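You operate a simulated robot arm through the tools that you are given. There is no shell and no other tool.

You run a simulated two-armed robot. Do the job below in one go: nothing can be reset, and whatever is moved stays where it is left.

JOB
Carry the repair tote with both arms and set it on the lower board of the grey table.

The check looks at the end state, three seconds after you hand in, the way a careful person would. Anything else that was tipped, shoved, dropped, spilled or broken makes it a failure.

ROBOT AND FRAMES
Two 7-joint arms with two-finger parallel grippers on one trunk, on a base that moves. Base frame: it is fixed to the floor where the robot stands at the start and does not move with it; the origin is under the middle of the robot, x ahead of it, y to its left, z up. Readings come in cm, rad, newtons and seconds.
The left shoulder is at the start at [5, 16.5, 100.5], the right one opposite. With the tool pointing down near the work surface each hand reaches from about 10 to 66 cm from the robot's upright axis, wherever it stands, measured 20 degrees to its own side. Places, roughly: lower board of the grey table [230, -10, 50]; repair tote [-75, -350, 50]. Payload 3.91 kg a hand.
The tool frame of a hand sits at the grasp point between the pads (the TCP): z along the fingers, y along the line on which they close. The tips reach 3 cm beyond it. The gripper opens to 11 cm. The fingers are 2 cm wide and 1 cm thick; the gripper's body (4.8 by 11.2 cm) begins 5.5 cm behind the TCP.
Orientation is that of the tool frame in the base frame, as a unit quaternion [x, y, z, w]. With the fingers straight down and closing along the base's y, the tool's x points along the base's -x, its y along +y and its z along -z.

CONTROLS
- The arms move only by the tool jog_arm. It takes "left_motion", "right_motion" or both (then of equal length, played together; a hand with none holds still); each is one flat list of numbers, 7 for each row, row after row: the turn, a rotation vector about the tool's x, y, z in rad, then the shift along the tool's x, y, z in cm, then the opening, from 0 (shut) to 1 (fully open). In form: [wx, wy, wz, tx, ty, tz, claw, wx, wy, wz, tx, ty, tz, claw, ...]. A call has 1 to 20 rows; each row shifts and turns the commanded pose from where the row before left it, along the tool's axes as they then stand. A row lasts 0.2 s, in which the tool goes at most 5 cm and 0.15 rad; a call with a longer step from one row to the next is refused whole, and so is a gripper value outside its range. Where a pose cannot be reached the arm comes as near as it can. A force on the tool above 40 N (or 10 N above the force at the start of the call, whichever is more), or a blocked arm, ends the call early, and 0.2 s more pass. The fingers move at their own pace (about 4.5 cm/s each) and stop on an object; they squeeze with about 45 N. The grip force told is the motor's: it shows also when the fingers shut on nothing. Time passes only in rows, and 0.2 s behind the last, so rows that do not move let the fingers close. It gives the time, the measured TCP pose, the force on the tool (base axes), the opening and the grip force at its end, in the units of the frame above (readings bear some noise), with the torque about the TCP (base axes, N m) and any sound that the robot's microphone picked up.
- Cameras (640 x 400 px; columns grow to the right, rows downward): "scene" is now at [11.74, 0.6, 117.49]; the picture's right is [0.05, -1.00, 0.00], its down [-0.56, -0.03, -0.83] and it looks along [0.83, 0.04, -0.56] (base axes); focal length 266 px, centre (320, 200). "left" rides on the left gripper at [7.2, -1.7, -10.3] in its tool frame; the picture's right is [0.23, 0.97, 0.00], its down [-0.76, 0.18, -0.62] and it looks along [-0.61, 0.14, 0.78] (tool axes); focal length 222 px, centre (320, 200). "right" rides on the right gripper at [7.2, 1.7, -10.3] in its tool frame; the picture's right is [-0.23, 0.97, 0.00], its down [-0.76, -0.18, -0.62] and it looks along [-0.61, -0.14, 0.78] (tool axes); focal length 222 px, centre (320, 200). There is no depth. A picture from a camera that has moved, and an enlarged one, comes with that camera's place and axes in the base frame and with its lens.
- get_image(camera): a new picture of that camera. The clock stands still meanwhile.
- raise_lower(by): slides the trunk up (or, below 0, down) by that many cm; the arms and the scene camera ride with it, the base frame stays. It gives what a move gives, with no picture.
- base_move(legs): drives the robot by 1 to 6 legs, each [ahead, left, turn to the left] in cm, cm and rad, along the robot's own axes; the way and the turn of a leg run together, so that a leg with both is an arc; at most 150 cm and 3.142 rad a leg. The arms and the cameras ride along, it lands a little off, and it stops where it bumps. It gives what a move gives.
- head_to(pan, tilt): turns the head with the scene camera to pan (to the left, within 1.396 rad either way) and tilt (down, from -0.506 to 1.204), counted from straight ahead of the robot. It gives what a move gives.
- inspect(camera, box): a new picture of the part [left, top, right, bottom] of that camera's present view, enlarged. The clock stands still meanwhile.
- hand_in(): hands the job in; it is judged then, once.

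Places have to be worked out from the pictures, the camera data and where the tool is seen. Open the grippers and draw the arms clear of the work before you hand the job in, unless the task says otherwise.

The tools are called after ">>>" as a command line: name --argument value ..., lists and objects as JSON in quotes. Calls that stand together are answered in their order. jog_arm: Moves the arms, as the interface text tells. Its arguments: {"type":"object","properties":{"left_motion":{"type":"array","items":{"type":"number"}},"right_motion":{"type":"array","items":{"type":"number"}}},"required":[]} The other tools are called the same way: raise_lower (by) moves the trunk up or down; base_move (legs) drives the base; head_to (pan, tilt) turns the head that bears the scene camera; get_image (camera) takes a picture; inspect (camera, box) takes an enlarged picture of a part of a camera's view; hand_in () hands the job in.

At the start:

```text
time: 0.0
left_tcp_pos: [39.41, 13.29, 75.45]
left_tool_rot: [0.0, 1.0, 0.0, -0.001]
left_force: [0.5, 0.3, 0.1]
left_moment: [-0.03, 0.01, -0.01]
left_finger_gap: 11.01
left_gripper_force: 0.1
right_tcp_pos: [43.31, -20.69, 74.58]
right_tool_rot: [-0.001, 1.0, 0.0, 0.0]
right_force: [-0.5, -0.7, 0.0]
right_moment: [-0.02, 0.0, 0.03]
right_finger_gap: 11.02
right_gripper_force: 0.1
trunk travel left (down, up): [-22.5, 27.8]
robot x, y, heading: [0.01, 0.21, 0.003]
head pan, tilt (commanded): [0.047, 0.59]
```

scene: 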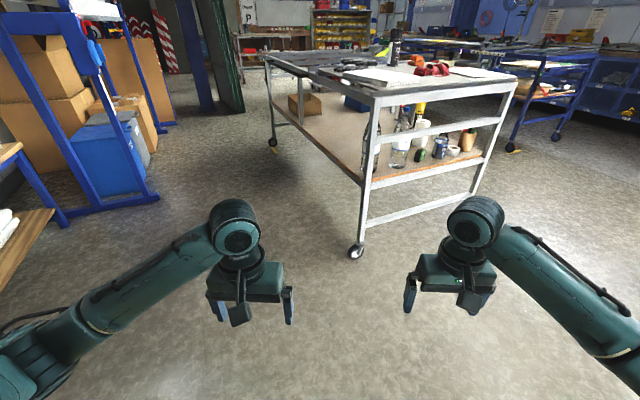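
right: 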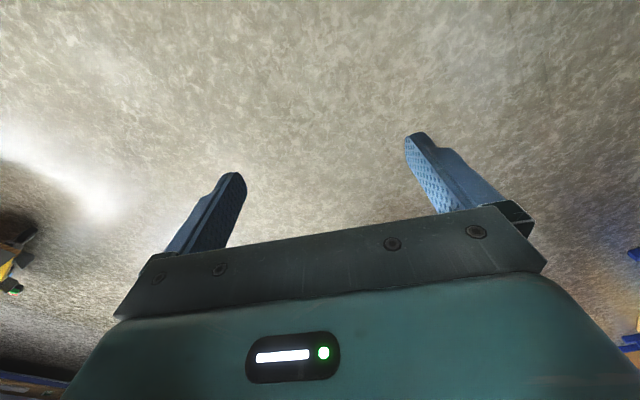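
left: 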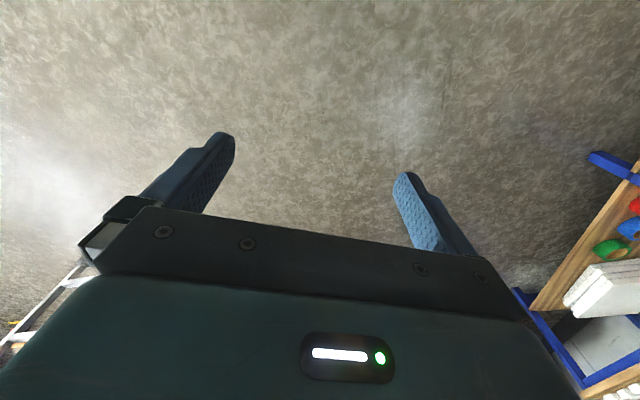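

The scene picture shows the grey table ahead with its lower board; the tote is said to be behind-right at about [-75, -350, 50]. I'll pan the head right to look toward it.

>>> head_to --pan -1.39 --tilt 0.3

>>> get_image --camera "scene"

```text
time: 1.6
left_tcp_pos: [39.56, 13.44, 75.49]
left_tool_rot: [0.0, 1.0, 0.0, 0.001]
left_force: [-0.2, 0.0, 0.0]
left_moment: [-0.03, 0.0, 0.02]
left_finger_gap: 11.01
left_gripper_force: 0.0
right_tcp_pos: [43.27, -20.7, 74.6]
right_tool_rot: [0.0, 1.0, 0.0, 0.0]
right_force: [0.1, 0.3, -0.2]
right_moment: [-0.01, 0.03, 0.03]
right_finger_gap: 11.01
right_gripper_force: 0.0
trunk travel left (down, up): [-22.5, 27.8]
robot x, y, heading: [0.42, -0.1, -0.0]
head pan, tilt (commanded): [-1.389, 0.3]
```

```text
taken
camera scene: at [4.57, -9.0, 120.15], right [-0.98, -0.18, 0.0], down [-0.05, 0.29, -0.96], along [0.17, -0.94, -0.3], focal length 266 px, centre (320, 200)
```

scene: 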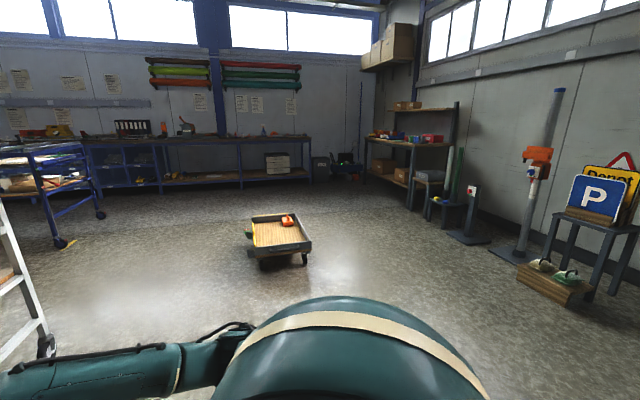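

The point [-75,-350,50] projects to about (433,178), where a grey tote-like thing sits on a blue stool. I zoom in there.

>>> inspect --camera "scene" --box '[370, 120, 530, 260]'

>>> inspect --camera "scene" --box '[0, 120, 380, 340]'

```text
2.86 times, centred on (450, 190) of scene
camera zoom: at [4.57, -9.0, 120.15], right [-0.98, -0.18, 0.0], down [-0.05, 0.29, -0.96], along [0.17, -0.94, -0.3], focal length 760 px, centre (-51, 229)
```

zoom: 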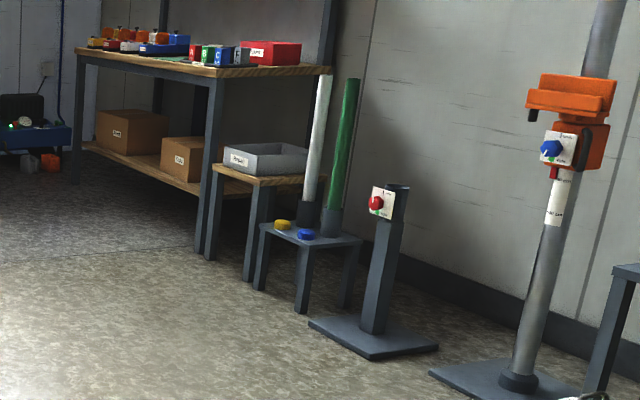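

```text
1.68 times, centred on (190, 230) of scene
camera zoom: at [4.57, -9.0, 120.15], right [-0.98, -0.18, 0.0], down [-0.05, 0.29, -0.96], along [0.17, -0.94, -0.3], focal length 448 px, centre (539, 150)
```

zoom: 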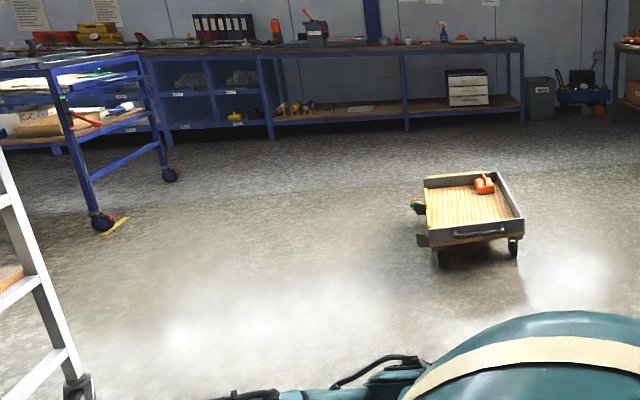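

The tote is a grey open box on a small wood-topped table, beside a stool with tubes and a workbench, all seemingly rotated some 25–30° from my frame. Before turning I check my left side for clearance.

>>> head_to --pan 1.39 --tilt 0.5

>>> get_image --camera "scene"

>>> head_to --pan 0.0 --tilt 0.25

>>> get_image --camera "scene"

>>> inspect --camera "scene" --box '[220, 90, 540, 290]'

```text
time: 4.0
left_tcp_pos: [39.43, 13.46, 75.42]
left_tool_rot: [0.001, 1.0, 0.0, 0.001]
left_force: [0.0, -1.0, 0.2]
left_moment: [0.04, 0.01, 0.02]
left_finger_gap: 11.01
left_gripper_force: 0.0
right_tcp_pos: [43.25, -20.77, 74.55]
right_tool_rot: [0.0, 1.0, 0.001, 0.0]
right_force: [0.3, -0.4, 0.0]
right_moment: [0.0, -0.04, -0.01]
right_finger_gap: 11.0
right_gripper_force: 0.1
trunk travel left (down, up): [-22.5, 27.8]
robot x, y, heading: [0.03, 0.14, 0.001]
head pan, tilt (commanded): [1.389, 0.499]
```

```text
taken
camera scene: at [4.53, 9.13, 118.31], right [0.98, -0.18, 0.0], down [-0.09, -0.47, -0.88], along [0.16, 0.86, -0.48], focal length 266 px, centre (320, 200)
```

scene: 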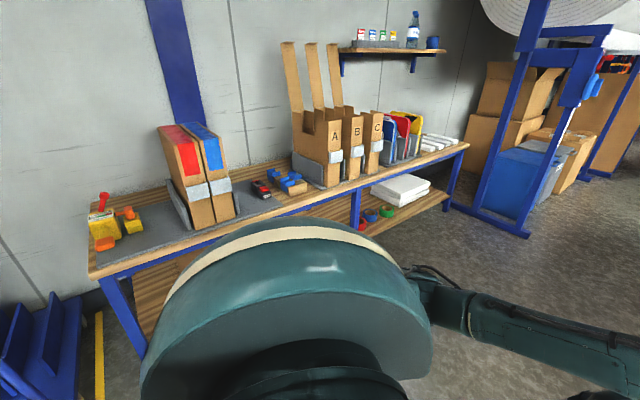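

```text
time: 5.5
left_tcp_pos: [39.39, 13.31, 75.45]
left_tool_rot: [0.0, 1.0, 0.0, 0.0]
left_force: [-0.7, -0.3, 0.2]
left_moment: [0.02, 0.01, 0.0]
left_finger_gap: 11.0
left_gripper_force: 0.0
right_tcp_pos: [43.27, -20.81, 74.6]
right_tool_rot: [0.0, 1.0, 0.001, 0.0]
right_force: [0.5, 0.4, 0.8]
right_moment: [0.0, 0.02, -0.03]
right_finger_gap: 10.98
right_gripper_force: 0.2
trunk travel left (down, up): [-22.5, 27.8]
robot x, y, heading: [-0.12, 0.35, -0.002]
head pan, tilt (commanded): [0.0, 0.25]
```

```text
taken
camera scene: at [12.22, 0.19, 120.62], right [0.0, -1.0, 0.0], down [-0.25, 0.0, -0.97], along [0.97, 0.0, -0.25], focal length 266 px, centre (320, 200)
```

scene: 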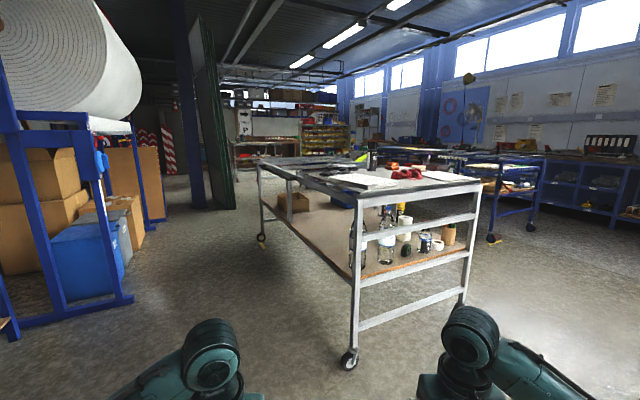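

```text
2.00 times, centred on (380, 190) of scene
camera zoom: at [12.22, 0.19, 120.62], right [0.0, -1.0, 0.0], down [-0.25, 0.0, -0.97], along [0.97, 0.0, -0.25], focal length 532 px, centre (200, 220)
```

zoom: 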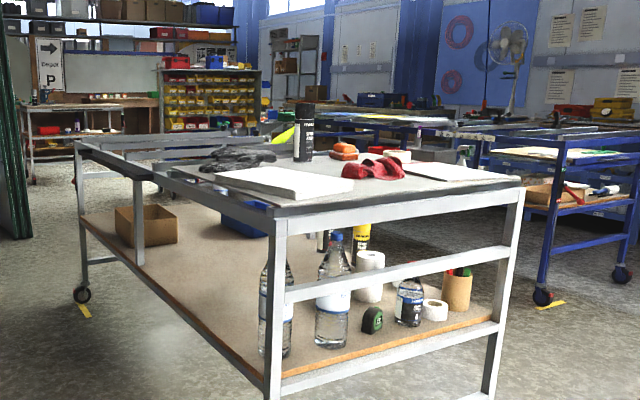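

The left bench edge is about 70 cm away, and the grey table's open long side faces up-left with the lower board at about z 50 and the top at about z 92. I slide right and turn right to face the tote table.

>>> base_move --legs '[[0, -60, 0], [0, 0, -2.6]]'

>>> head_to --pan 0.0 --tilt 0.35

>>> get_image --camera "scene"

>>> head_to --pan 0.8 --tilt 0.35

>>> get_image --camera "scene"

```text
time: 17.4
left_tcp_pos: [-27.08, -91.83, 75.53]
left_tool_rot: [0.965, 0.263, 0.0, 0.001]
left_force: [0.2, -0.2, 0.2]
left_moment: [0.01, -0.02, 0.03]
left_finger_gap: 10.99
left_gripper_force: 0.0
right_tcp_pos: [-47.9, -64.45, 74.53]
right_tool_rot: [0.964, 0.265, 0.0, 0.0]
right_force: [0.3, -0.7, -0.7]
right_moment: [-0.01, -0.03, -0.01]
right_finger_gap: 11.02
right_gripper_force: 0.2
trunk travel left (down, up): [-22.5, 27.8]
robot x, y, heading: [-0.25, -60.22, -2.609]
head pan, tilt (commanded): [0.0, 0.25]
```

```text
time: 18.1
left_tcp_pos: [-27.14, -91.79, 75.54]
left_tool_rot: [0.965, 0.263, 0.0, 0.001]
left_force: [-0.4, 0.9, -0.2]
left_moment: [0.0, -0.04, 0.0]
left_finger_gap: 11.01
left_gripper_force: 0.1
right_tcp_pos: [-47.87, -64.31, 74.49]
right_tool_rot: [0.964, 0.264, 0.0, -0.001]
right_force: [-0.8, -0.2, 0.5]
right_moment: [0.05, 0.01, 0.0]
right_finger_gap: 11.01
right_gripper_force: 0.1
trunk travel left (down, up): [-22.5, 27.8]
robot x, y, heading: [0.17, -60.21, -2.608]
head pan, tilt (commanded): [0.0, 0.351]
```

```text
taken
camera scene: at [-10.59, -66.29, 119.68], right [-0.51, 0.86, 0.0], down [0.3, 0.17, -0.94], along [-0.81, -0.48, -0.34], focal length 266 px, centre (320, 200)
```

scene: 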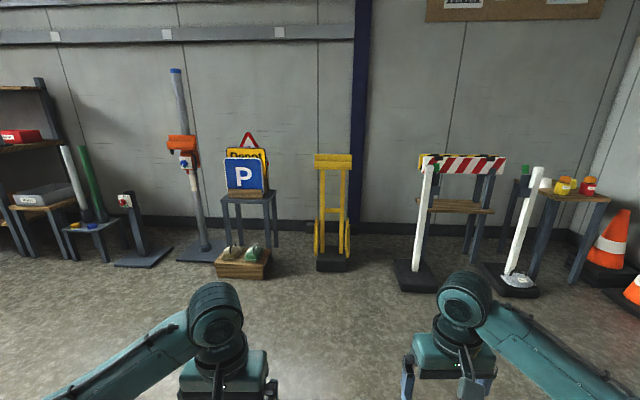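

```text
time: 19.2
left_tcp_pos: [-27.21, -91.95, 75.5]
left_tool_rot: [0.965, 0.263, 0.0, 0.0]
left_force: [0.3, 0.2, 0.3]
left_moment: [-0.03, 0.0, -0.01]
left_finger_gap: 10.97
left_gripper_force: 0.0
right_tcp_pos: [-47.85, -64.5, 74.58]
right_tool_rot: [0.964, 0.264, 0.0, -0.001]
right_force: [-0.3, 0.7, -0.3]
right_moment: [0.01, 0.02, -0.01]
right_finger_gap: 11.01
right_gripper_force: 0.1
trunk travel left (down, up): [-22.5, 27.8]
robot x, y, heading: [-0.03, -60.46, -2.609]
head pan, tilt (commanded): [0.799, 0.351]
```

```text
taken
camera scene: at [-4.78, -70.61, 119.67], right [-0.97, 0.24, 0.0], down [0.08, 0.33, -0.94], along [-0.22, -0.91, -0.34], focal length 266 px, centre (320, 200)
```

scene: 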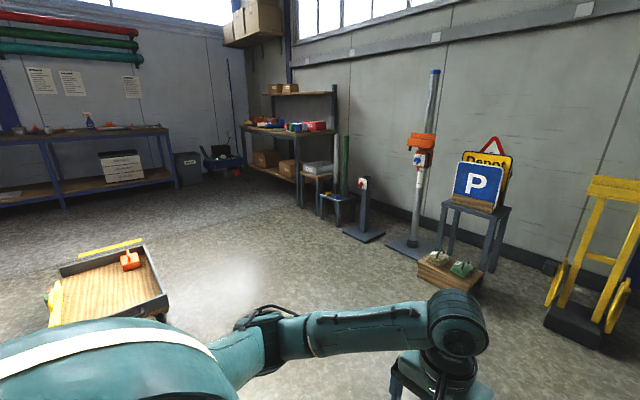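

The heading of about -2.61 faces the wall squarely, and the floor cart lies about 30 cm ahead and 135–200 cm to the left, so I first go forward 100 cm to clear it. Then I slide left about 205 cm to stand in front of the tote table.

>>> base_move --legs '[[98, 0, 0], [0, 105, 0], [0, 100, 0]]'

>>> head_to --pan 0.0 --tilt 0.5

>>> get_image --camera "scene"

```text
time: 41.8
left_tcp_pos: [-6.21, -313.0, 75.43]
left_tool_rot: [0.962, 0.274, 0.0, 0.0]
left_force: [1.3, -0.8, -0.1]
left_moment: [0.0, 0.01, -0.01]
left_finger_gap: 11.02
left_gripper_force: 0.0
right_tcp_pos: [-27.46, -286.06, 74.58]
right_tool_rot: [0.962, 0.274, 0.0, -0.001]
right_force: [-0.4, -0.3, 0.6]
right_moment: [-0.03, 0.01, -0.04]
right_finger_gap: 10.99
right_gripper_force: 0.0
trunk travel left (down, up): [-22.5, 27.8]
robot x, y, heading: [20.51, -280.88, -2.59]
head pan, tilt (commanded): [0.799, 0.351]
```

```text
time: 42.9
left_tcp_pos: [-6.26, -313.11, 75.5]
left_tool_rot: [0.962, 0.272, 0.0, 0.0]
left_force: [-0.2, 0.5, 0.9]
left_moment: [0.01, -0.03, 0.01]
left_finger_gap: 10.99
left_gripper_force: 0.0
right_tcp_pos: [-27.49, -286.09, 74.46]
right_tool_rot: [0.962, 0.274, 0.0, 0.0]
right_force: [0.3, 0.4, 0.3]
right_moment: [-0.02, 0.03, -0.03]
right_finger_gap: 11.0
right_gripper_force: 0.1
trunk travel left (down, up): [-22.5, 27.8]
robot x, y, heading: [20.53, -280.77, -2.588]
head pan, tilt (commanded): [0.0, 0.499]
```

```text
taken
camera scene: at [9.99, -287.11, 118.31], right [-0.53, 0.85, 0.0], down [0.41, 0.25, -0.88], along [-0.75, -0.46, -0.48], focal length 266 px, centre (320, 200)
```

scene: 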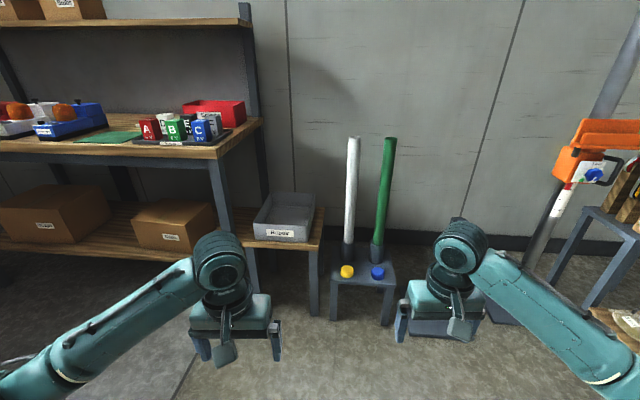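

>>> inspect --camera "scene" --box '[180, 80, 440, 340]'

```text
1.54 times, centred on (310, 210) of scene
camera zoom: at [9.99, -287.11, 118.31], right [-0.53, 0.85, 0.0], down [0.41, 0.25, -0.88], along [-0.75, -0.46, -0.48], focal length 409 px, centre (335, 185)
```

zoom: 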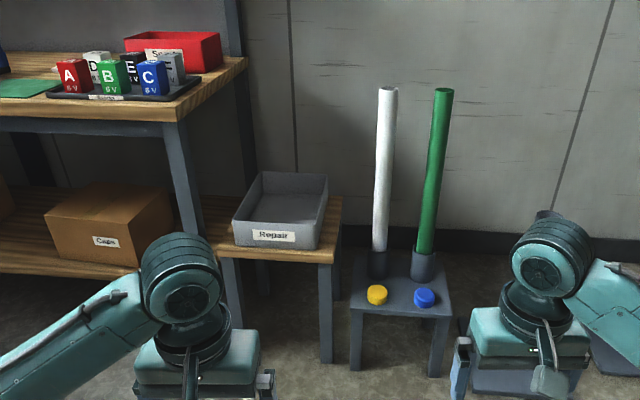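

The Repair tote is empty, roughly 24×28×9.5 cm, rim near z 55, centre about 121 cm ahead and 15 cm left of me, turned about -5° to my heading; a bench leg is on its left and two standing tubes on its right. Before approaching I test a backward tilt of both hands (fingers forward-down), which I'll need under the table top.

>>> jog_arm --left_motion '[0, -0.131, 0, 0, 0, 0, 1, 0, -0.131, 0, 0, 0, 0, 1, 0, -0.131, 0, 0, 0, 0, 1, 0, -0.131, 0, 0, 0, 0, 1, 0, -0.131, 0, 0, 0, 0, 1, 0, -0.131, 0, 0, 0, 0, 1]' --right_motion '[0, -0.131, 0, 0, 0, 0, 1, 0, -0.131, 0, 0, 0, 0, 1, 0, -0.131, 0, 0, 0, 0, 1, 0, -0.131, 0, 0, 0, 0, 1, 0, -0.131, 0, 0, 0, 0, 1, 0, -0.131, 0, 0, 0, 0, 1]'

>>> head_to --pan 0.0 --tilt 0.9

>>> get_image --camera "scene"

```text
time: 44.3
left_tcp_pos: [-6.28, -313.16, 75.43]
left_tool_rot: [0.888, 0.253, -0.37, 0.106]
left_force: [-0.2, -0.1, -0.1]
left_moment: [0.02, 0.01, 0.02]
left_finger_gap: 11.01
left_gripper_force: 0.0
right_tcp_pos: [-27.58, -286.07, 74.63]
right_tool_rot: [0.888, 0.252, -0.371, 0.105]
right_force: [0.0, -0.8, -0.2]
right_moment: [0.0, -0.01, 0.01]
right_finger_gap: 10.98
right_gripper_force: 0.0
trunk travel left (down, up): [-22.5, 27.8]
robot x, y, heading: [19.88, -280.66, -2.589]
head pan, tilt (commanded): [0.0, 0.499]
```

```text
time: 45.2
left_tcp_pos: [-6.27, -313.11, 75.53]
left_tool_rot: [0.889, 0.252, -0.368, 0.104]
left_force: [-0.2, -0.6, 0.0]
left_moment: [0.0, -0.02, -0.01]
left_finger_gap: 11.01
left_gripper_force: 0.0
right_tcp_pos: [-27.55, -286.04, 74.52]
right_tool_rot: [0.889, 0.253, -0.367, 0.104]
right_force: [0.4, 0.4, 0.1]
right_moment: [-0.01, 0.0, 0.0]
right_finger_gap: 10.99
right_gripper_force: 0.1
trunk travel left (down, up): [-22.5, 27.8]
robot x, y, heading: [20.29, -280.89, -2.589]
head pan, tilt (commanded): [0.0, 0.901]
```

```text
taken
camera scene: at [11.3, -286.29, 114.93], right [-0.53, 0.85, 0.0], down [0.67, 0.41, -0.62], along [-0.53, -0.33, -0.78], focal length 266 px, centre (320, 200)
```

scene: 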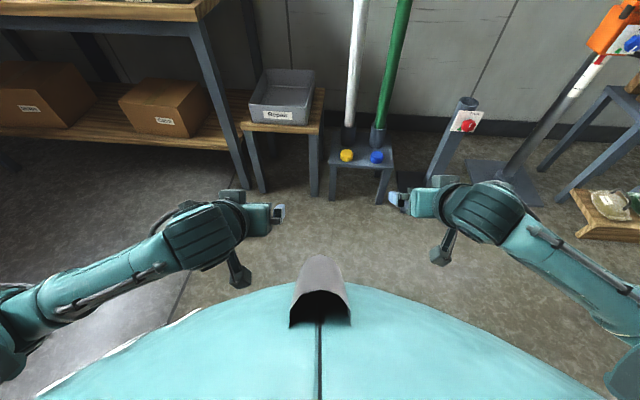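

The 45° tilt is reachable on both arms. The wrist camera now hangs below the hand, where it could hit the tote rim, so I test in free space whether the left hand can be rolled 180° about its finger axis to put the camera on top.

>>> jog_arm --left_motion '[0, 0, 0.15, 0, 0, 0, 1, 0, 0, 0.15, 0, 0, 0, 1, 0, 0, 0.15, 0, 0, 0, 1, 0, 0, 0.15, 0, 0, 0, 1, 0, 0, 0.15, 0, 0, 0, 1, 0, 0, 0.15, 0, 0, 0, 1, 0, 0, 0.15, 0, 0, 0, 1, 0, 0, 0.15, 0, 0, 0, 1, 0, 0, 0.15, 0, 0, 0, 1, 0, 0, 0.15, 0, 0, 0, 1, 0, 0, 0.15, 0, 0, 0, 1, 0, 0, 0.15, 0, 0, 0, 1, 0, 0, 0.15, 0, 0, 0, 1, 0, 0, 0.15, 0, 0, 0, 1, 0, 0, 0.15, 0, 0, 0, 1, 0, 0, 0.15, 0, 0, 0, 1, 0, 0, 0.15, 0, 0, 0, 1, 0, 0, 0.15, 0, 0, 0, 1, 0, 0, 0.15, 0, 0, 0, 1, 0, 0, 0.1, 0, 0, 0, 1]'

>>> get_image --camera "scene"

```text
time: 49.4
left_tcp_pos: [-6.19, -313.07, 75.49]
left_tool_rot: [-0.336, 0.86, -0.069, -0.377]
left_force: [-0.2, 0.2, 0.2]
left_moment: [0.01, -0.05, 0.03]
left_finger_gap: 11.01
left_gripper_force: 0.0
right_tcp_pos: [-27.45, -286.1, 74.63]
right_tool_rot: [0.888, 0.253, -0.369, 0.104]
right_force: [-0.8, -0.6, 0.9]
right_moment: [0.01, 0.0, 0.04]
right_finger_gap: 11.01
right_gripper_force: 0.0
trunk travel left (down, up): [-22.5, 27.8]
robot x, y, heading: [20.56, -281.37, -2.588]
head pan, tilt (commanded): [0.0, 0.901]
```

```text
taken
camera scene: at [11.31, -286.29, 114.92], right [-0.53, 0.85, 0.0], down [0.67, 0.41, -0.62], along [-0.53, -0.33, -0.78], focal length 266 px, centre (320, 200)
```

scene: 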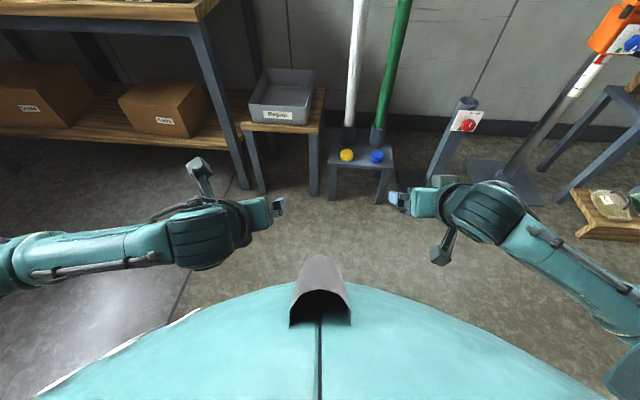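

The left hand reached the flipped pose cleanly (z axis unchanged, camera now on top). I flip the right hand the mirrored way.

>>> jog_arm --right_motion '[0, 0, -0.15, 0, 0, 0, 1, 0, 0, -0.15, 0, 0, 0, 1, 0, 0, -0.15, 0, 0, 0, 1, 0, 0, -0.15, 0, 0, 0, 1, 0, 0, -0.15, 0, 0, 0, 1, 0, 0, -0.15, 0, 0, 0, 1, 0, 0, -0.15, 0, 0, 0, 1, 0, 0, -0.15, 0, 0, 0, 1, 0, 0, -0.15, 0, 0, 0, 1, 0, 0, -0.15, 0, 0, 0, 1, 0, 0, -0.15, 0, 0, 0, 1, 0, 0, -0.15, 0, 0, 0, 1, 0, 0, -0.15, 0, 0, 0, 1, 0, 0, -0.15, 0, 0, 0, 1, 0, 0, -0.15, 0, 0, 0, 1, 0, 0, -0.15, 0, 0, 0, 1, 0, 0, -0.15, 0, 0, 0, 1, 0, 0, -0.15, 0, 0, 0, 1, 0, 0, -0.15, 0, 0, 0, 1, 0, 0, -0.1, 0, 0, 0, 1]'

>>> get_image --camera "scene"

>>> get_image --camera "right"

```text
time: 53.6
left_tcp_pos: [-6.2, -313.14, 75.49]
left_tool_rot: [-0.337, 0.86, -0.068, -0.378]
left_force: [0.3, -0.1, 0.3]
left_moment: [0.01, 0.0, 0.0]
left_finger_gap: 11.01
left_gripper_force: 0.1
right_tcp_pos: [-27.39, -286.12, 74.56]
right_tool_rot: [-0.167, 0.908, -0.139, -0.357]
right_force: [-0.1, 0.2, -0.4]
right_moment: [-0.01, -0.01, 0.0]
right_finger_gap: 11.01
right_gripper_force: 0.2
trunk travel left (down, up): [-22.5, 27.8]
robot x, y, heading: [20.28, -281.01, -2.588]
head pan, tilt (commanded): [0.0, 0.901]
```

```text
taken
camera scene: at [11.31, -286.29, 114.92], right [-0.53, 0.85, 0.0], down [0.67, 0.41, -0.62], along [-0.53, -0.33, -0.78], focal length 266 px, centre (320, 200)
```

scene: 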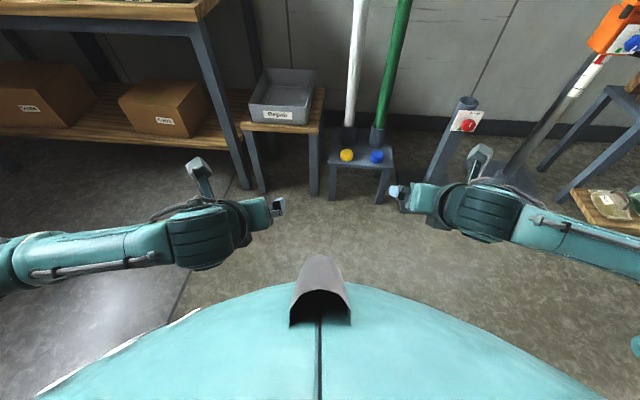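

```text
taken
camera right: at [-27.05, -282.19, 86.68], right [-0.24, 0.93, -0.29], down [0.97, 0.23, -0.07], along [0.0, -0.29, -0.96], focal length 222 px, centre (320, 200)
```

right: 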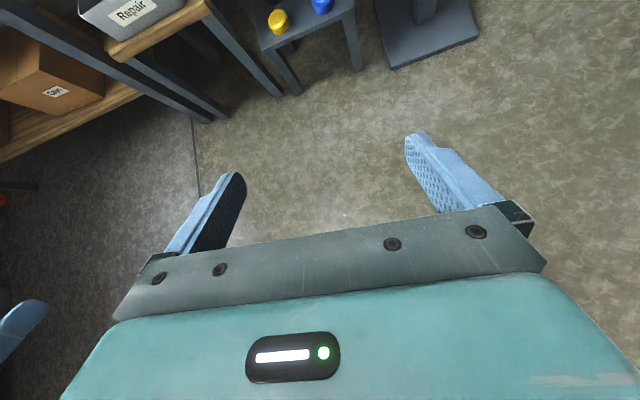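

Both hands are flipped with cameras on top looking straight down, which is a good view for aligning. I finish the roll and extend both hands forward to about 56 cm ahead and ±12 cm to the sides to see the arm shape at the grasp posture.

>>> jog_arm --left_motion '[0, 0, 0.0958, 0, 0, 0, 1, 0, 0, 0.0958, 0, 0, 0, 1, 0, 0, 0, 2.32, 0.26, 2.32, 1, 0, 0, 0, 2.32, 0.26, 2.32, 1, 0, 0, 0, 2.32, 0.26, 2.32, 1, 0, 0, 0, 2.32, 0.26, 2.32, 1, 0, 0, 0, 2.32, 0.26, 2.32, 1]' --right_motion '[0, 0, -0.0958, 0, 0, 0, 1, 0, 0, -0.0958, 0, 0, 0, 1, 0, 0, 0, 1.8, -1.74, 1.8, 1, 0, 0, 0, 1.8, -1.74, 1.8, 1, 0, 0, 0, 1.8, -1.74, 1.8, 1, 0, 0, 0, 1.8, -1.74, 1.8, 1, 0, 0, 0, 1.8, -1.74, 1.8, 1]'

>>> get_image --camera "scene"

```text
time: 55.2
left_tcp_pos: [-20.97, -320.65, 75.51]
left_tool_rot: [-0.253, 0.889, -0.104, -0.368]
left_force: [-0.2, -0.1, 0.3]
left_moment: [0.0, -0.02, -0.04]
left_finger_gap: 11.01
left_gripper_force: 0.1
right_tcp_pos: [-33.81, -300.01, 74.66]
right_tool_rot: [-0.252, 0.889, -0.105, -0.369]
right_force: [0.1, 0.4, -0.1]
right_moment: [-0.01, -0.04, 0.01]
right_finger_gap: 11.0
right_gripper_force: 0.0
trunk travel left (down, up): [-22.5, 27.8]
robot x, y, heading: [20.49, -280.99, -2.583]
head pan, tilt (commanded): [0.0, 0.901]
```

```text
taken
camera scene: at [11.31, -286.29, 114.92], right [-0.53, 0.85, 0.0], down [0.67, 0.41, -0.62], along [-0.53, -0.33, -0.78], focal length 266 px, centre (320, 200)
```

scene: 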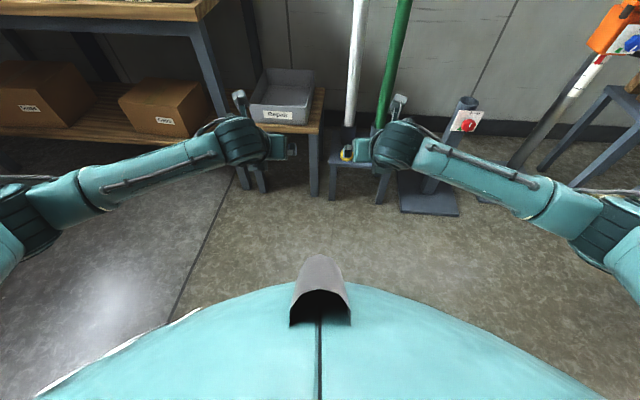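

The arms extend well with elbows out; I estimate over 9 cm clearance to the bench leg and the tubes at the grasp posture. I align with the furniture by turning -0.1 rad and sliding left 26 cm, still well short of the tote, then look again.

>>> base_move --legs '[[0, 0, -0.1], [0, 26, 0]]'

>>> head_to --pan 0.0 --tilt 0.6

>>> get_image --camera "scene"

>>> inspect --camera "scene" --box '[240, 90, 420, 202]'

```text
time: 58.5
left_tcp_pos: [-13.47, -339.1, 75.6]
left_tool_rot: [-0.208, 0.9, -0.086, -0.374]
left_force: [-0.6, 0.4, -0.1]
left_moment: [-0.04, 0.0, 0.01]
left_finger_gap: 11.0
left_gripper_force: 0.0
right_tcp_pos: [-24.3, -317.22, 74.65]
right_tool_rot: [-0.207, 0.9, -0.086, -0.374]
right_force: [-0.5, -0.6, 0.1]
right_moment: [-0.01, -0.03, 0.0]
right_finger_gap: 11.01
right_gripper_force: 0.0
trunk travel left (down, up): [-22.5, 27.8]
robot x, y, heading: [31.06, -303.47, -2.688]
head pan, tilt (commanded): [0.0, 0.901]
```

```text
time: 59.3
left_tcp_pos: [-13.51, -338.99, 75.46]
left_tool_rot: [-0.209, 0.899, -0.085, -0.374]
left_force: [-0.5, -0.7, -0.2]
left_moment: [-0.02, -0.01, 0.0]
left_finger_gap: 10.98
left_gripper_force: 0.0
right_tcp_pos: [-24.32, -317.29, 74.59]
right_tool_rot: [-0.208, 0.9, -0.087, -0.373]
right_force: [0.6, -0.8, -0.6]
right_moment: [0.01, 0.01, 0.01]
right_finger_gap: 11.01
right_gripper_force: 0.1
trunk travel left (down, up): [-22.5, 27.8]
robot x, y, heading: [31.38, -303.64, -2.689]
head pan, tilt (commanded): [0.0, 0.6]
```

```text
taken
camera scene: at [20.73, -308.61, 117.39], right [-0.44, 0.9, 0.0], down [0.51, 0.25, -0.82], along [-0.74, -0.36, -0.57], focal length 266 px, centre (320, 200)
```

scene: 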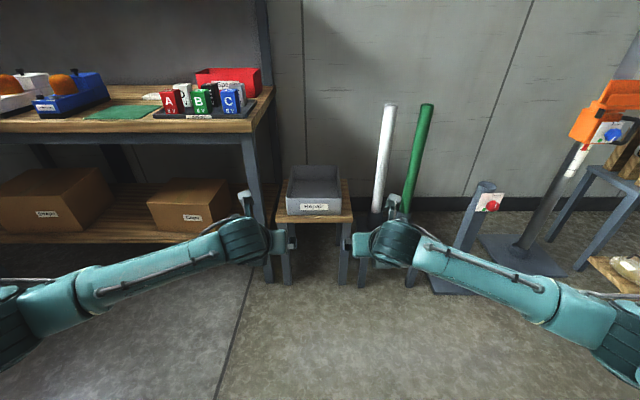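

```text
3.56 times, centred on (330, 146) of scene
camera zoom: at [20.73, -308.61, 117.39], right [-0.44, 0.9, 0.0], down [0.51, 0.25, -0.82], along [-0.74, -0.36, -0.57], focal length 946 px, centre (284, 392)
```

zoom: 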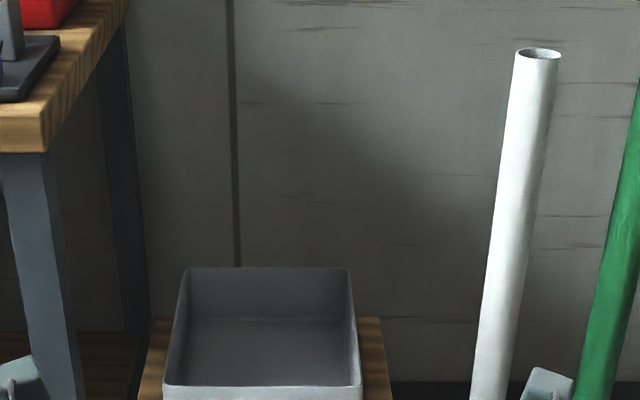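

>>> inspect --camera "scene" --box '[240, 150, 400, 250]'

```text
4.00 times, centred on (320, 200) of scene
camera zoom: at [20.73, -308.61, 117.39], right [-0.44, 0.9, 0.0], down [0.51, 0.25, -0.82], along [-0.74, -0.36, -0.57], focal length 1064 px, centre (320, 200)
```

zoom: 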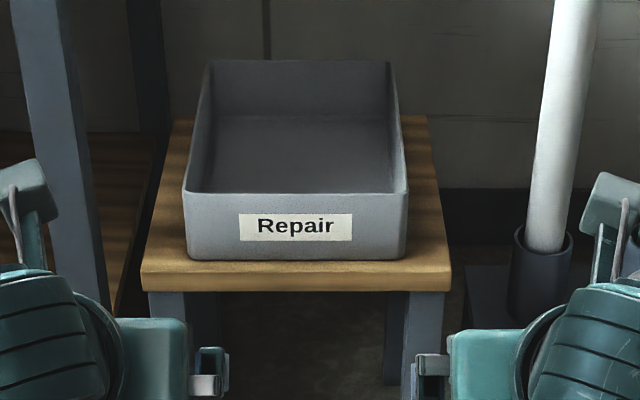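

The tote is now square to me: centre about f=119 cm ahead and 2.4 cm left, rim near z 55, walls about ±11.5 cm from its centreline, the table edge at about f=103. I extend both hands 8 cm further in free space to keep my base away from that table and set them ±11.45 cm apart.

>>> jog_arm --left_motion '[0, 0, 0, 1.886, 0.237, 1.886, 1, 0, 0, 0, 1.886, 0.237, 1.886, 1, 0, 0, 0, 1.886, 0.237, 1.886, 1]' --right_motion '[0, 0, 0, 1.886, -0.21, 1.886, 1, 0, 0, 0, 1.886, -0.21, 1.886, 1, 0, 0, 0, 1.886, -0.21, 1.886, 1]'

>>> base_move --legs '[[0, 2.4, 0], [28, 0, 0]]'

>>> get_image --camera "scene"

>>> get_image --camera "left"

>>> get_image --camera "right"

```text
time: 60.1
left_tcp_pos: [-21.21, -341.84, 75.44]
left_tool_rot: [-0.21, 0.9, -0.086, -0.373]
left_force: [-0.3, 0.0, 0.1]
left_moment: [0.0, 0.02, 0.01]
left_finger_gap: 10.96
left_gripper_force: 0.1
right_tcp_pos: [-31.26, -321.6, 74.81]
right_tool_rot: [-0.208, 0.9, -0.087, -0.372]
right_force: [-0.1, -0.5, 0.5]
right_moment: [-0.01, 0.0, 0.05]
right_finger_gap: 11.01
right_gripper_force: 0.0
trunk travel left (down, up): [-22.5, 27.8]
robot x, y, heading: [31.26, -303.78, -2.679]
head pan, tilt (commanded): [0.0, 0.6]
```

```text
time: 62.5
left_tcp_pos: [-44.69, -356.31, 75.34]
left_tool_rot: [-0.21, 0.9, -0.086, -0.373]
left_force: [0.3, 0.9, -0.1]
left_moment: [0.01, -0.02, 0.05]
left_finger_gap: 11.0
left_gripper_force: 0.1
right_tcp_pos: [-54.81, -335.69, 74.87]
right_tool_rot: [-0.208, 0.9, -0.086, -0.374]
right_force: [-0.7, -0.2, 0.1]
right_moment: [0.01, 0.02, -0.05]
right_finger_gap: 10.98
right_gripper_force: 0.1
trunk travel left (down, up): [-22.5, 27.8]
robot x, y, heading: [7.48, -317.6, -2.685]
head pan, tilt (commanded): [0.0, 0.6]
```

```text
taken
camera scene: at [-2.85, -322.87, 117.39], right [-0.44, 0.9, 0.0], down [0.51, 0.25, -0.82], along [-0.74, -0.36, -0.57], focal length 266 px, centre (320, 200)
```

scene: 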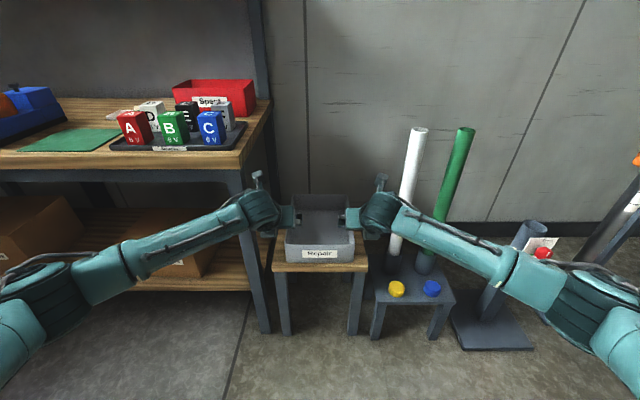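

```text
taken
camera left: at [-41.96, -356.83, 87.76], right [-0.57, 0.8, 0.16], down [0.8, 0.59, -0.1], along [-0.17, 0.07, -0.98], focal length 222 px, centre (320, 200)
```

left: 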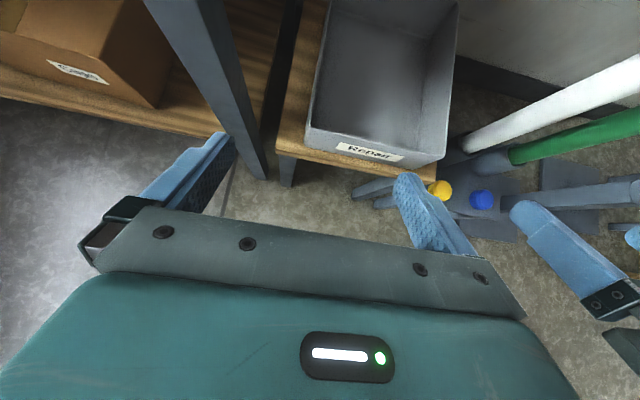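

```text
taken
camera right: at [-53.59, -333.28, 87.24], right [-0.28, 0.95, -0.16], down [0.96, 0.27, -0.1], along [-0.05, -0.18, -0.98], focal length 222 px, centre (320, 200)
```

right: 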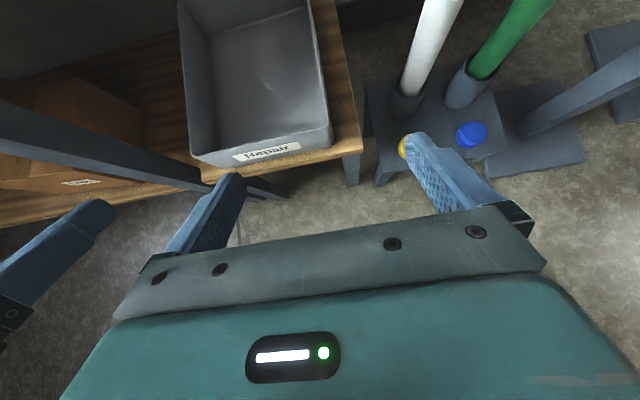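

Both wrist cameras put the tote's front corners at f≈76.4 with side walls at about ±12 cm of my midline, matching the hands. I lower the trunk 9 cm (fingertips stay ~8 cm above the rim) and drive 25 cm ahead.

>>> raise_lower --by -9

>>> base_move --legs '[[25.5, 0, 0]]'

>>> get_image --camera "scene"

>>> get_image --camera "left"

>>> get_image --camera "right"

```text
time: 63.8
left_tcp_pos: [-44.69, -356.15, 66.57]
left_tool_rot: [-0.209, 0.9, -0.086, -0.373]
left_force: [0.7, -0.7, -0.4]
left_moment: [0.02, 0.03, -0.01]
left_finger_gap: 11.0
left_gripper_force: 0.0
right_tcp_pos: [-54.76, -335.75, 65.87]
right_tool_rot: [-0.209, 0.9, -0.086, -0.373]
right_force: [0.3, 0.2, -0.3]
right_moment: [-0.01, -0.01, 0.01]
right_finger_gap: 11.01
right_gripper_force: 0.0
trunk travel left (down, up): [-13.5, 36.8]
robot x, y, heading: [7.85, -317.68, -2.688]
head pan, tilt (commanded): [0.0, 0.6]
```

```text
time: 65.6
left_tcp_pos: [-66.91, -367.05, 66.34]
left_tool_rot: [-0.209, 0.9, -0.086, -0.374]
left_force: [0.7, -0.2, -0.4]
left_moment: [0.02, 0.0, 0.0]
left_finger_gap: 11.03
left_gripper_force: 0.1
right_tcp_pos: [-76.88, -346.68, 65.84]
right_tool_rot: [-0.209, 0.899, -0.086, -0.374]
right_force: [-0.1, 0.0, -0.1]
right_moment: [-0.03, 0.06, 0.01]
right_finger_gap: 10.97
right_gripper_force: 0.1
trunk travel left (down, up): [-13.5, 36.8]
robot x, y, heading: [-14.45, -328.9, -2.688]
head pan, tilt (commanded): [0.0, 0.6]
```

```text
taken
camera scene: at [-24.99, -333.72, 108.4], right [-0.44, 0.9, 0.0], down [0.51, 0.25, -0.83], along [-0.74, -0.36, -0.56], focal length 266 px, centre (320, 200)
```

scene: 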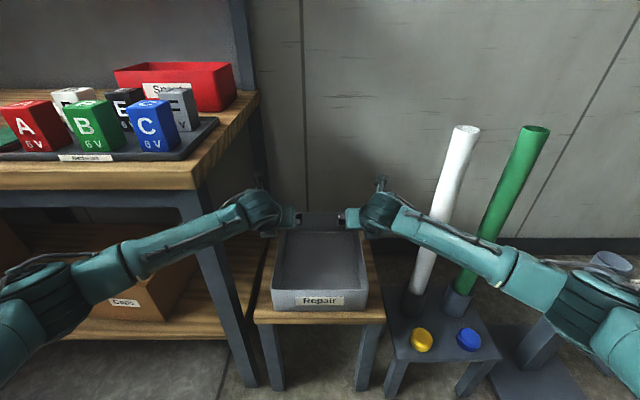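

```text
taken
camera left: at [-64.1, -367.69, 78.78], right [-0.57, 0.8, 0.16], down [0.8, 0.59, -0.1], along [-0.18, 0.07, -0.98], focal length 222 px, centre (320, 200)
```

left: 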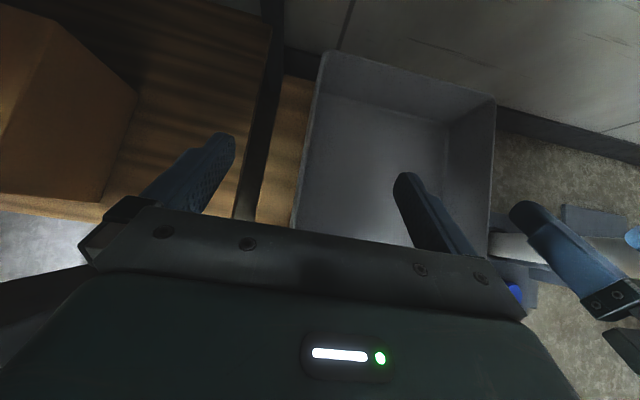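

```text
taken
camera right: at [-75.73, -344.15, 78.25], right [-0.28, 0.94, -0.16], down [0.96, 0.27, -0.1], along [-0.05, -0.18, -0.98], focal length 222 px, centre (320, 200)
```

right: 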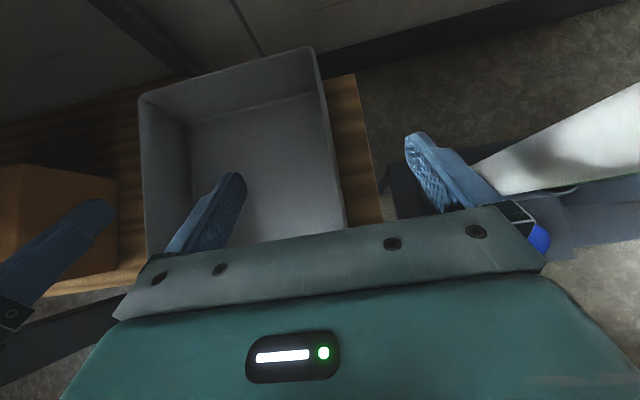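

The measurements agree: side walls at ±11.7 cm, tote centre about 66.4 cm ahead, rim at z≈54.4–55; hands are at f=63.9, ±11.3 cm. I move the hands 2.4 cm forward and 0.35 cm outward, evening their heights, then lower the trunk part way.

>>> jog_arm --left_motion '[0, 0, 0, 0.76, -0.175, 0.937, 1, 0, 0, 0, 0.76, -0.175, 0.937, 1, 0, 0, 0, 0, 0, 0, 1]' --right_motion '[0, 0, 0, 0.937, 0.175, 0.76, 1, 0, 0, 0, 0.937, 0.175, 0.76, 1, 0, 0, 0, 0, 0, 0, 1]'

>>> raise_lower --by -7

>>> get_image --camera "left"

>>> get_image --camera "right"

>>> get_image --camera "scene"

```text
time: 66.4
left_tcp_pos: [-68.76, -368.43, 66.07]
left_tool_rot: [-0.209, 0.899, -0.086, -0.374]
left_force: [-0.7, -0.1, 0.3]
left_moment: [-0.02, 0.0, 0.0]
left_finger_gap: 11.0
left_gripper_force: 0.1
right_tcp_pos: [-79.18, -347.35, 66.12]
right_tool_rot: [-0.208, 0.9, -0.086, -0.374]
right_force: [1.1, 0.5, -0.3]
right_moment: [0.0, 0.01, -0.01]
right_finger_gap: 10.99
right_gripper_force: 0.0
trunk travel left (down, up): [-13.5, 36.8]
robot x, y, heading: [-14.6, -328.97, -2.683]
head pan, tilt (commanded): [0.0, 0.6]
```

```text
time: 67.5
left_tcp_pos: [-68.69, -368.46, 59.24]
left_tool_rot: [-0.208, 0.9, -0.086, -0.374]
left_force: [0.1, -0.2, 0.5]
left_moment: [0.03, -0.02, -0.03]
left_finger_gap: 11.01
left_gripper_force: 0.0
right_tcp_pos: [-79.23, -347.25, 59.05]
right_tool_rot: [-0.209, 0.9, -0.087, -0.374]
right_force: [-0.6, 0.0, -0.4]
right_moment: [0.02, 0.01, -0.01]
right_finger_gap: 11.02
right_gripper_force: 0.1
trunk travel left (down, up): [-6.5, 43.8]
robot x, y, heading: [-14.2, -329.16, -2.686]
head pan, tilt (commanded): [0.0, 0.6]
```

```text
taken
camera left: at [-65.99, -369.1, 71.54], right [-0.57, 0.8, 0.16], down [0.8, 0.59, -0.1], along [-0.18, 0.07, -0.98], focal length 222 px, centre (320, 200)
```

left: 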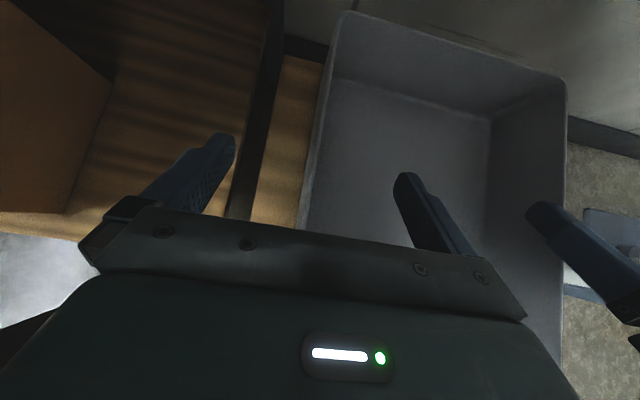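

```text
taken
camera right: at [-78.08, -344.79, 71.55], right [-0.28, 0.94, -0.16], down [0.96, 0.27, -0.1], along [-0.05, -0.18, -0.98], focal length 222 px, centre (320, 200)
```

right: 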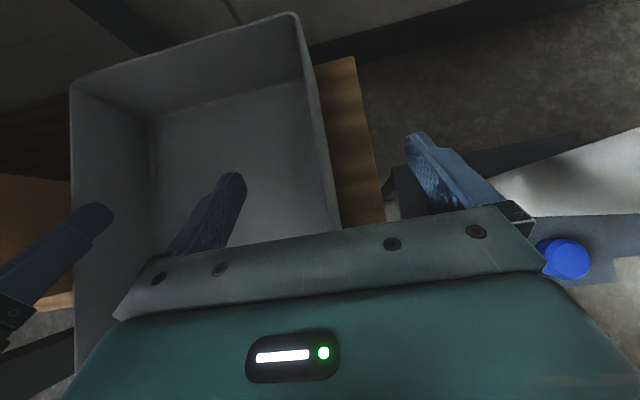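

```text
taken
camera scene: at [-24.98, -333.72, 101.4], right [-0.44, 0.9, 0.0], down [0.51, 0.25, -0.83], along [-0.74, -0.36, -0.56], focal length 266 px, centre (320, 200)
```

scene: 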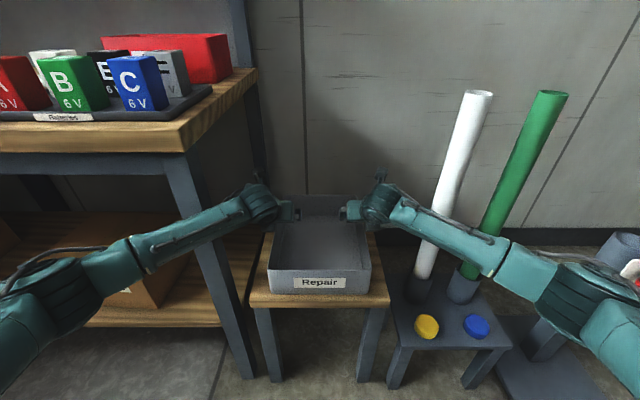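

Fingers straddle both side walls; triangulating gives the rim at z≈54.5 and the tote centre at about f=67.4, so I nudge 0.8 cm forward and lower 4 cm more while watching forces.

>>> jog_arm --left_motion '[0, 0, 0, 0.566, 0, 0.566, 1]' --right_motion '[0, 0, 0, 0.566, 0, 0.566, 1]'

>>> raise_lower --by -4

>>> get_image --camera "left"

>>> get_image --camera "right"

>>> inspect --camera "scene" --box '[220, 150, 420, 275]'

```text
time: 67.9
left_tcp_pos: [-69.44, -368.71, 59.06]
left_tool_rot: [-0.209, 0.9, -0.086, -0.373]
left_force: [0.3, -0.1, 0.3]
left_moment: [-0.01, 0.0, -0.04]
left_finger_gap: 10.99
left_gripper_force: 0.0
right_tcp_pos: [-79.91, -347.59, 59.13]
right_tool_rot: [-0.208, 0.9, -0.086, -0.374]
right_force: [-0.3, 0.2, -0.3]
right_moment: [-0.04, -0.03, 0.0]
right_finger_gap: 11.02
right_gripper_force: 0.0
trunk travel left (down, up): [-6.5, 43.8]
robot x, y, heading: [-14.1, -328.81, -2.683]
head pan, tilt (commanded): [0.0, 0.6]
```

```text
time: 68.7
left_tcp_pos: [-69.55, -368.66, 55.01]
left_tool_rot: [-0.209, 0.9, -0.086, -0.374]
left_force: [0.2, -0.4, -0.3]
left_moment: [0.03, -0.01, -0.02]
left_finger_gap: 11.01
left_gripper_force: 0.0
right_tcp_pos: [-79.73, -347.66, 55.21]
right_tool_rot: [-0.208, 0.9, -0.086, -0.373]
right_force: [0.0, 0.0, 0.6]
right_moment: [-0.02, 0.01, 0.02]
right_finger_gap: 11.02
right_gripper_force: 0.0
trunk travel left (down, up): [-2.5, 47.8]
robot x, y, heading: [-14.12, -328.64, -2.686]
head pan, tilt (commanded): [0.0, 0.6]
```

```text
taken
camera left: at [-66.73, -369.41, 67.5], right [-0.57, 0.8, 0.16], down [0.8, 0.59, -0.1], along [-0.18, 0.07, -0.98], focal length 222 px, centre (320, 200)
```

left: 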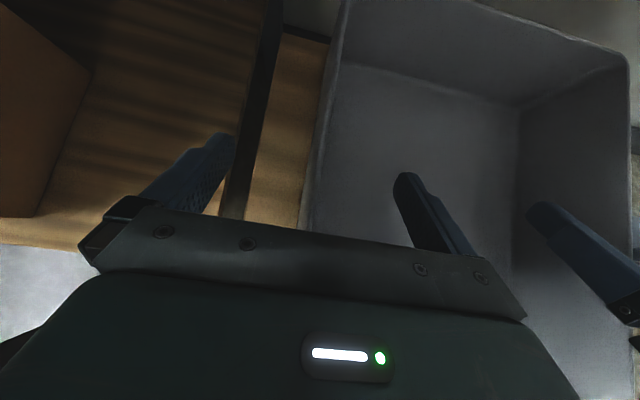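

```text
taken
camera right: at [-78.77, -345.13, 67.57], right [-0.28, 0.94, -0.16], down [0.96, 0.27, -0.1], along [-0.05, -0.18, -0.98], focal length 222 px, centre (320, 200)
```

right: 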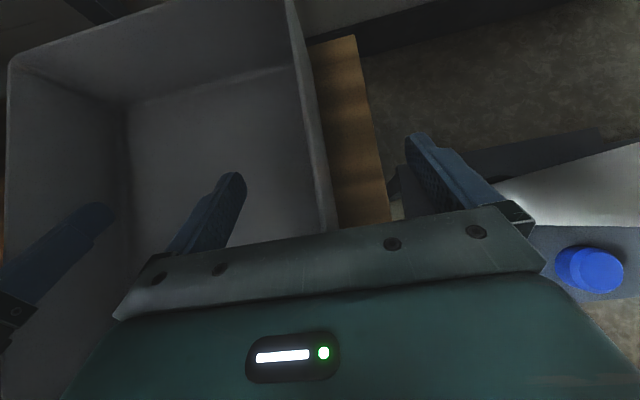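

```text
3.20 times, centred on (320, 212) of scene
camera zoom: at [-24.98, -333.72, 97.4], right [-0.44, 0.9, 0.0], down [0.51, 0.25, -0.83], along [-0.74, -0.36, -0.56], focal length 851 px, centre (320, 160)
```

zoom: 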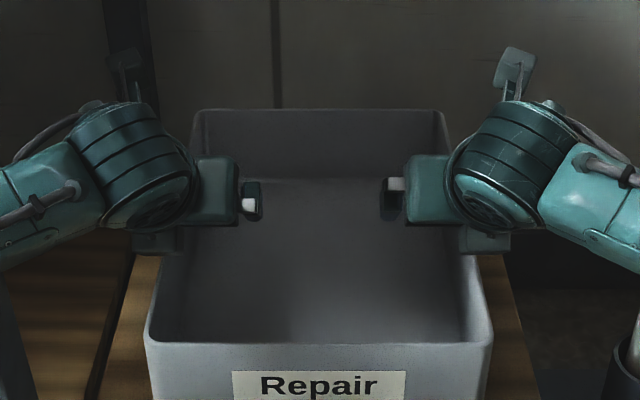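

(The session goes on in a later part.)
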